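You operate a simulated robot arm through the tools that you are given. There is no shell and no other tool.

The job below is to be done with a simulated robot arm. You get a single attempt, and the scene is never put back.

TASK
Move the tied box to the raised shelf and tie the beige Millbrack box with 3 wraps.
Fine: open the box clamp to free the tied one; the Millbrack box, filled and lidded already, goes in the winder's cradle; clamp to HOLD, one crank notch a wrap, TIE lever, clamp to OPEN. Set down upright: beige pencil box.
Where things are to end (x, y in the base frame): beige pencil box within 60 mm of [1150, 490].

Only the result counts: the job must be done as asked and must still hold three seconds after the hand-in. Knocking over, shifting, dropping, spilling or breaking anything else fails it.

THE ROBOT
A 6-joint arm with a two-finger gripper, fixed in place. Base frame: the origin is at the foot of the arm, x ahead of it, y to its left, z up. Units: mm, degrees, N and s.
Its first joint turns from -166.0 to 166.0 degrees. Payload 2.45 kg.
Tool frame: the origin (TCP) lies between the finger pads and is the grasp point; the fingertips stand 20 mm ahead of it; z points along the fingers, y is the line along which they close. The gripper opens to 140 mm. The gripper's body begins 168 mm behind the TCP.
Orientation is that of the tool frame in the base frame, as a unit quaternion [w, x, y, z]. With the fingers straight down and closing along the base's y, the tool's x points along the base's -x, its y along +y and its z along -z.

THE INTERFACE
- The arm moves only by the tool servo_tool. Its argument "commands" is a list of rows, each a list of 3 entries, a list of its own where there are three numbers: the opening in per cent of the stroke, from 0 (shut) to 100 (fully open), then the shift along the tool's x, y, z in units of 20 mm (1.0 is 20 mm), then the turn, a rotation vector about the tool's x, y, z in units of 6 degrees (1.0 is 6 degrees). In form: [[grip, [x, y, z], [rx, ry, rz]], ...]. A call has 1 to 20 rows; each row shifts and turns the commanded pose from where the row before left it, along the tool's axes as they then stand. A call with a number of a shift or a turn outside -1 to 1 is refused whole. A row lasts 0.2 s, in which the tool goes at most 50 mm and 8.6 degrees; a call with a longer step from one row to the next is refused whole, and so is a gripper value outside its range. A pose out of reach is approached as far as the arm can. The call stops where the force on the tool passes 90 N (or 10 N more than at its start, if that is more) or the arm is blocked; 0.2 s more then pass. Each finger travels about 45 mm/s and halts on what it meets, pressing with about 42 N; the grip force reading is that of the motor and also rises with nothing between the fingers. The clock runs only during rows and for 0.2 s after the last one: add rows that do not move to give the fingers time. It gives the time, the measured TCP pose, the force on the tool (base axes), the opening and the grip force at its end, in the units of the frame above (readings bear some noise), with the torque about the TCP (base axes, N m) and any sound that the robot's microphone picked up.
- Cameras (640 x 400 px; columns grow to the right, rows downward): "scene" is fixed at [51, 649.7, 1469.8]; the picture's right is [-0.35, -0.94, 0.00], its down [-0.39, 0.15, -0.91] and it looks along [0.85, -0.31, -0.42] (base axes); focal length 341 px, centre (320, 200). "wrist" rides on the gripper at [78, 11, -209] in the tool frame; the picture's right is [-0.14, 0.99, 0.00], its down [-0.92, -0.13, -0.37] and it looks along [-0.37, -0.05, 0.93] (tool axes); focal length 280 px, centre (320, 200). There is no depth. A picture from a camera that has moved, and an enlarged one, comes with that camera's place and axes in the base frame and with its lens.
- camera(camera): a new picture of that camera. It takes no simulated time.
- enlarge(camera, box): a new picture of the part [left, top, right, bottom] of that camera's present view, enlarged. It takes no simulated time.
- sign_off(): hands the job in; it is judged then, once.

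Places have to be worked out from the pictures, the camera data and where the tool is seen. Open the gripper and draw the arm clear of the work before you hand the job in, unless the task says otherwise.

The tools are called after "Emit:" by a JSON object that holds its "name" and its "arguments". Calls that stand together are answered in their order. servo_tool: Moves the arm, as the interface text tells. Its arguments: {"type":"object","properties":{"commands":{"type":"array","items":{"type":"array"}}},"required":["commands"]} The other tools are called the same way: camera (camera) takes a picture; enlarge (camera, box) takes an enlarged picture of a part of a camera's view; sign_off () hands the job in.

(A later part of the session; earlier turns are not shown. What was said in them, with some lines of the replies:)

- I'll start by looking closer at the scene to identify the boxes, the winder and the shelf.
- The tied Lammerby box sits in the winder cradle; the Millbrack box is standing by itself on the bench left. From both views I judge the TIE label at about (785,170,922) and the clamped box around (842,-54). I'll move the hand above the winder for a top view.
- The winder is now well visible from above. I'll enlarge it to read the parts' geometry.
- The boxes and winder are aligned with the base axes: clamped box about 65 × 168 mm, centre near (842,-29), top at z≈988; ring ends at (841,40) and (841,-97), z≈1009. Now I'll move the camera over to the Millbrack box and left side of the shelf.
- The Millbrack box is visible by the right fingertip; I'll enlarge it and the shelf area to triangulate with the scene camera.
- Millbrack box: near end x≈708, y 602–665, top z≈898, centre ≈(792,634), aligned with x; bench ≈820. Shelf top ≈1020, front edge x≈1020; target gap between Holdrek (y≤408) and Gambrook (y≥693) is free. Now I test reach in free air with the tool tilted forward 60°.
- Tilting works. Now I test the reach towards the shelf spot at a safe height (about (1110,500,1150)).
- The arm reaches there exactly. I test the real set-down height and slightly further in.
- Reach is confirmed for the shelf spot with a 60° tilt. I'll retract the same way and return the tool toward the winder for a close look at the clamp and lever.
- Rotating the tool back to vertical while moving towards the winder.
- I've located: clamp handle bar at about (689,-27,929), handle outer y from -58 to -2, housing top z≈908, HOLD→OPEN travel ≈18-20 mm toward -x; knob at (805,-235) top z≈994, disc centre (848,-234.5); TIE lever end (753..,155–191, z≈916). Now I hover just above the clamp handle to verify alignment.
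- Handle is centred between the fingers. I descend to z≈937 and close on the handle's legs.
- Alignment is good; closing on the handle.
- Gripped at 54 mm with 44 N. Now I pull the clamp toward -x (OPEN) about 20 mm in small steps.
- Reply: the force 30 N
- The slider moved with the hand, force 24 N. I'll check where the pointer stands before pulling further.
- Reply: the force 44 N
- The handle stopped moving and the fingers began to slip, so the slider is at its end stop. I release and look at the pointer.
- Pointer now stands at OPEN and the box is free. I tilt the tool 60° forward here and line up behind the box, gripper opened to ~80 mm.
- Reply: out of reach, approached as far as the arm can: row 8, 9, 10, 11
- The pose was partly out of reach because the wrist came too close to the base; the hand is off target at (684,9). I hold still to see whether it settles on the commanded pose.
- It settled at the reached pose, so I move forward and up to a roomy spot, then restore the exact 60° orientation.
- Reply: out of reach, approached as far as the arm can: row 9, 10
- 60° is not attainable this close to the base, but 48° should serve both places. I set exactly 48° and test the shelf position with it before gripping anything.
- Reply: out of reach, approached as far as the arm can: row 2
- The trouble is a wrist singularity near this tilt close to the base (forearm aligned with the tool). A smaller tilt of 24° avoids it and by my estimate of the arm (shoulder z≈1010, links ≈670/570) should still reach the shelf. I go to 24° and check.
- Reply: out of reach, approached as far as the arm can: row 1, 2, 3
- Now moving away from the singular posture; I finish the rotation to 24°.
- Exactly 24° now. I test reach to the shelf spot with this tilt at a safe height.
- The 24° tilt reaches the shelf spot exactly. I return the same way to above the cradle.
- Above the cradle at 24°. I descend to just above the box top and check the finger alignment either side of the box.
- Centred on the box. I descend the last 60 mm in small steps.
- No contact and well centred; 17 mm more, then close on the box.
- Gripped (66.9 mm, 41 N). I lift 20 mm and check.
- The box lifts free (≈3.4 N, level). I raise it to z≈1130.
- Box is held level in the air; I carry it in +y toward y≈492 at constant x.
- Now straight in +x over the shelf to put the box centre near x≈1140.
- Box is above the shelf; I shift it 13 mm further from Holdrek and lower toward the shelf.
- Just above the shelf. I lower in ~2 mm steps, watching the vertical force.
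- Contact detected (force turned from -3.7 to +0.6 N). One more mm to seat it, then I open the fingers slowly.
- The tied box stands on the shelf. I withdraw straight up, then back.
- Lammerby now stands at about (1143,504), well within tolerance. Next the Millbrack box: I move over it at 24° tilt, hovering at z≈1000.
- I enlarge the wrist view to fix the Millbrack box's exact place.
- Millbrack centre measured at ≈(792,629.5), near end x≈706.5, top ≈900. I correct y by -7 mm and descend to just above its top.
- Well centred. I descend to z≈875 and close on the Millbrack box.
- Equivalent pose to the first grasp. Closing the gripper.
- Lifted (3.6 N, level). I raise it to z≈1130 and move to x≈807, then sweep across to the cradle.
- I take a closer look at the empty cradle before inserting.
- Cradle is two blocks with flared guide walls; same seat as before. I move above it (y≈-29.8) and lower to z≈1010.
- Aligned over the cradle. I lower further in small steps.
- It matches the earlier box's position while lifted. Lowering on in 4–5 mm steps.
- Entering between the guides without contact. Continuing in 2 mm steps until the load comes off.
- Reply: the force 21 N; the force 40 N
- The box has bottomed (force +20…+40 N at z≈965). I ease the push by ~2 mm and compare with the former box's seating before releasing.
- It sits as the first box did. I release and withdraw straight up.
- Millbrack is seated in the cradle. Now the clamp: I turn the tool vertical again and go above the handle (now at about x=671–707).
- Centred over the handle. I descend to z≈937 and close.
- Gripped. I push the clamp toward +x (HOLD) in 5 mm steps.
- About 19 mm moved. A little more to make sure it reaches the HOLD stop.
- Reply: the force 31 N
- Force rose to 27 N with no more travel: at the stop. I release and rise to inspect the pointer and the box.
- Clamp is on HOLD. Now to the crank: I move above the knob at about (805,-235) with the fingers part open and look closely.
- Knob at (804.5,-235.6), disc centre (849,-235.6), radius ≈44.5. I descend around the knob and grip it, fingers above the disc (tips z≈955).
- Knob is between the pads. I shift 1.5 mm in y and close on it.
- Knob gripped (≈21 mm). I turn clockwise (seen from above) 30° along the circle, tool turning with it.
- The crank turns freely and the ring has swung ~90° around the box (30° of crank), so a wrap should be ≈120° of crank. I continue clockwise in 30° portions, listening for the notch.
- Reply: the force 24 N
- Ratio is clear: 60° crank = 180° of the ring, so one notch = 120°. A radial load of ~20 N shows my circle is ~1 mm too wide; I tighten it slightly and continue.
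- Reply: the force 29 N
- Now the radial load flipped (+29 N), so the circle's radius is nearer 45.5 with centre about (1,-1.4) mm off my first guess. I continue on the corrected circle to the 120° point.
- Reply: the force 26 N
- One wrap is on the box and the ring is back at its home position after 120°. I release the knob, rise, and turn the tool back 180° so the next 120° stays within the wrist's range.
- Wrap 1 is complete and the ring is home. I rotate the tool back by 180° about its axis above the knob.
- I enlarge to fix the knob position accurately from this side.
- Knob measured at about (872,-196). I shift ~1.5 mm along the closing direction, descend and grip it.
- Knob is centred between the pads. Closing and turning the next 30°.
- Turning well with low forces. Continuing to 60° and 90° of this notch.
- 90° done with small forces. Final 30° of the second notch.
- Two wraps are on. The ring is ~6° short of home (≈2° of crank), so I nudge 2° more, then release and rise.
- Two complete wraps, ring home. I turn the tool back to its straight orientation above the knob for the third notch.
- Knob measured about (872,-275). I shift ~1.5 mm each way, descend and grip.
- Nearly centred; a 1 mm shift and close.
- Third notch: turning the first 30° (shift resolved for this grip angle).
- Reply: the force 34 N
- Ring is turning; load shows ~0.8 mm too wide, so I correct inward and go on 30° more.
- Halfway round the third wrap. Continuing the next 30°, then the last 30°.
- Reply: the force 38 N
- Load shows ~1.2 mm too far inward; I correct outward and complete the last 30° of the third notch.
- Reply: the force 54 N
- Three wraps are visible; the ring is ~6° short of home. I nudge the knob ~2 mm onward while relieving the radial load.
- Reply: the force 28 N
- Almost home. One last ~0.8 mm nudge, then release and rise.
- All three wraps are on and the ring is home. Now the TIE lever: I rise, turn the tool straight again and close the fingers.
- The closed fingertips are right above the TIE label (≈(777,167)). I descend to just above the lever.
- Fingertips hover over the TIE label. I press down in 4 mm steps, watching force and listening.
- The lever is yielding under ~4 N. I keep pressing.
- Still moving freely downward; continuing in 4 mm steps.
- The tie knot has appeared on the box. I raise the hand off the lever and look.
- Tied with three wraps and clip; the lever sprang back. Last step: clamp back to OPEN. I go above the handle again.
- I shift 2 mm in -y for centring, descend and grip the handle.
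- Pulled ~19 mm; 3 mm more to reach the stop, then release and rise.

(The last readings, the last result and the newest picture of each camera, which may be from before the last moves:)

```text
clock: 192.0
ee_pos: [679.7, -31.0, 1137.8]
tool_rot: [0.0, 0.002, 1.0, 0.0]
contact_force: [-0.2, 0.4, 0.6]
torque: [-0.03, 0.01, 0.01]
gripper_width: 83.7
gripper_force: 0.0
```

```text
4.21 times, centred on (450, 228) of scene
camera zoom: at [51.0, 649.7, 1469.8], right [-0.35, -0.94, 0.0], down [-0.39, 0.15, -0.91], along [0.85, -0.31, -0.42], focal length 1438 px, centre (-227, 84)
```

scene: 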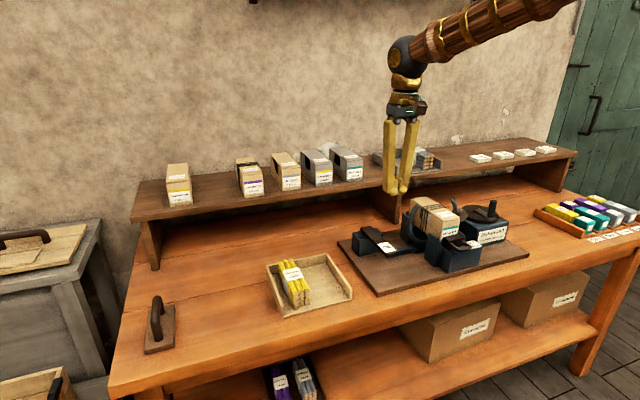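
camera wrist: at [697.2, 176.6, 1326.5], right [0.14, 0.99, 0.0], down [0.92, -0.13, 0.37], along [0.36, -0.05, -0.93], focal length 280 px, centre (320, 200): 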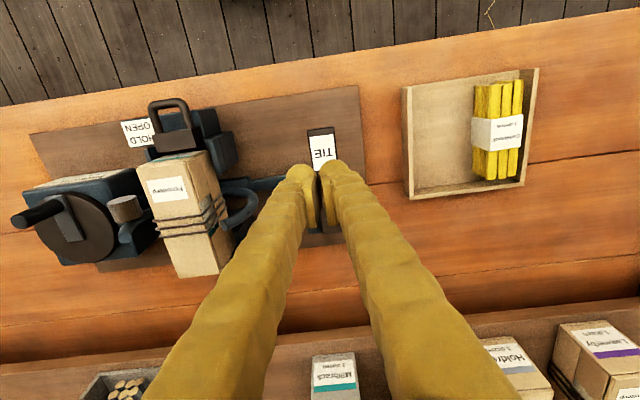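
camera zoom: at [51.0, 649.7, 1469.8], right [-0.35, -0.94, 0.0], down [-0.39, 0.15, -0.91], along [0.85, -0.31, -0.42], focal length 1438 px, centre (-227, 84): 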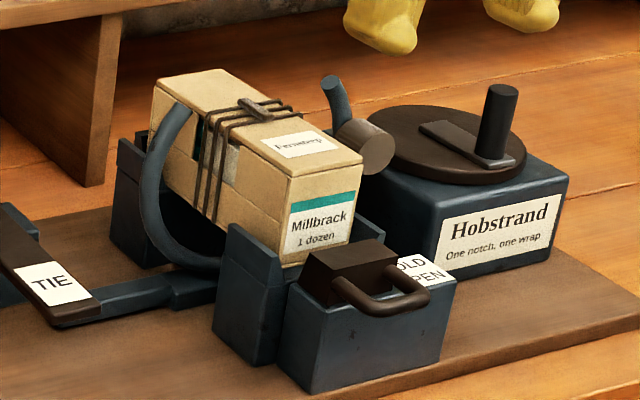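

Clamp is at OPEN, the Millbrack box is tied in the cradle. I draw the arm up and clear with the gripper open and check the whole scene.

Emit:
{"name": "servo_tool", "arguments": {"commands": [[60, [0, 0, -1], [0, 0, 0]], [60, [0, 0, -1], [0, 0, 0]], [80, [0, 0, -1], [0, 0, 0]], [100, [0, 0, -1], [0, 0, 0]], [100, [0, 0, -1], [0, 0, 0]], [100, [0, 0, -1], [0, 0, 0]], [100, [0.2, -1, 0], [0, 0, 0]], [100, [0.2, -1, 0], [0, 0, 0]], [100, [0.2, -1, 0], [0, 0, 0]], [100, [0.2, -1, 0], [0, 0, 0]], [100, [0.2, -1, 0], [0, 0, 0]], [100, [0.2, -1, 0], [0, 0, 0]], [100, [0.2, -1, 0], [0, 0, 0]], [100, [0.2, -1, 0], [0, 0, 0]], [100, [0.2, -1, 0], [0, 0, 0]], [100, [0, 0, 0], [0, 0, 0]]]}}

Emit:
{"name": "camera", "arguments": {"camera": "scene"}}

Emit:
{"name": "camera", "arguments": {"camera": "wrist"}}

Emit:
{"name": "enlarge", "arguments": {"camera": "scene", "box": [140, 130, 400, 240]}}

```text
clock: 195.4
ee_pos: [644.2, -210.6, 1256.1]
tool_rot: [0.001, 0.001, 1.0, 0.0]
contact_force: [0.1, -0.6, 0.2]
torque: [0.04, 0.0, 0.01]
gripper_width: 140.0
gripper_force: 0.1
```

```text
taken
```

scene: 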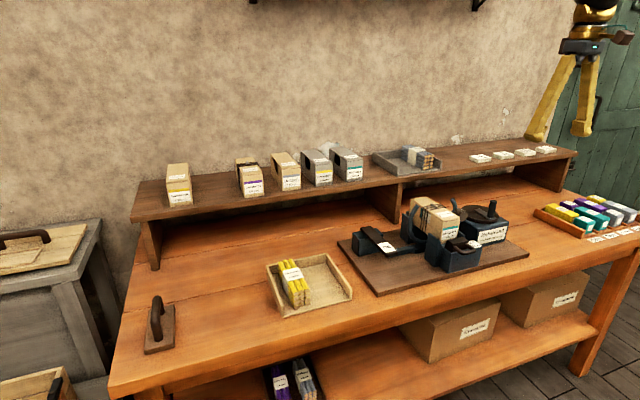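

```text
taken
camera wrist: at [564.9, -200.6, 1466.0], right [0.14, 0.99, 0.0], down [0.92, -0.13, 0.37], along [0.37, -0.05, -0.93], focal length 280 px, centre (320, 200)
```

wrist: 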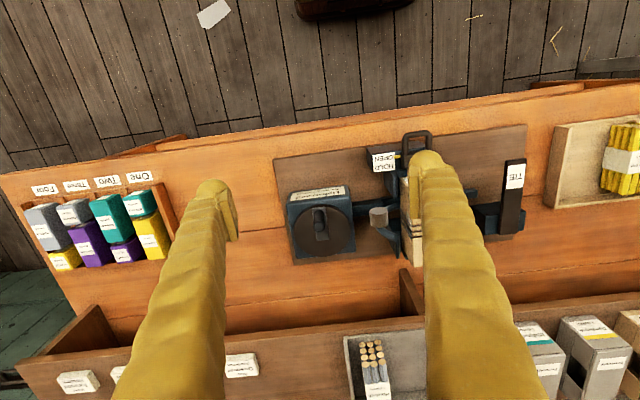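

```text
2.46 times, centred on (270, 185) of scene
camera zoom: at [51.0, 649.7, 1469.8], right [-0.35, -0.94, 0.0], down [-0.39, 0.15, -0.91], along [0.85, -0.31, -0.42], focal length 840 px, centre (443, 237)
```

zoom: 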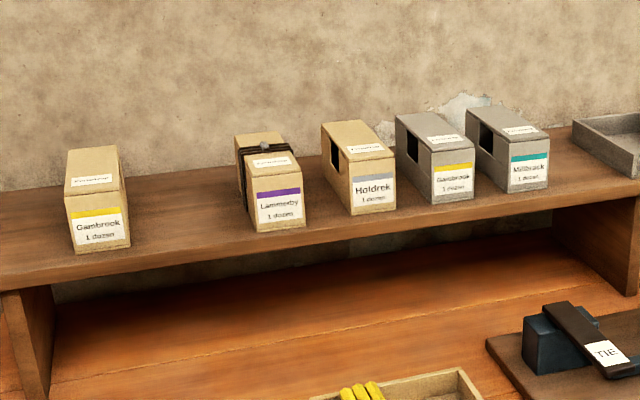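

Everything is in place. The tied Lammerby box stands upright on the shelf at about (1143,504). The Millbrack box sits in the cradle, tied with 3 wraps, and the clamp is at OPEN. Nothing else has moved, the gripper is open and the arm is clear, so I'm handing the job in.

Emit:
{"name": "sign_off", "arguments": {}}

```text
The job is handed in.
```

I moved the tied Lammerby box to the raised shelf, tied the beige Millbrack box with 3 wraps, and handed the job in. I haven't seen the judging result.

- **Tied box:** it stands upright on the shelf at about (1143, 504). That is roughly 15 mm from the target of [1150, 490], and the limit is 60 mm.
- **Millbrack box:** it sits in the winder's cradle with three wraps and the tie clip visible on top. The clamp is back at OPEN.
- **Everything else:** in the final pictures nothing else looked moved or knocked over. The gripper is open and the arm is clear of the work.

I read "beige pencil box" in the end position as the tied Lammerby box. The target is on the shelf, and only that box was to go there.
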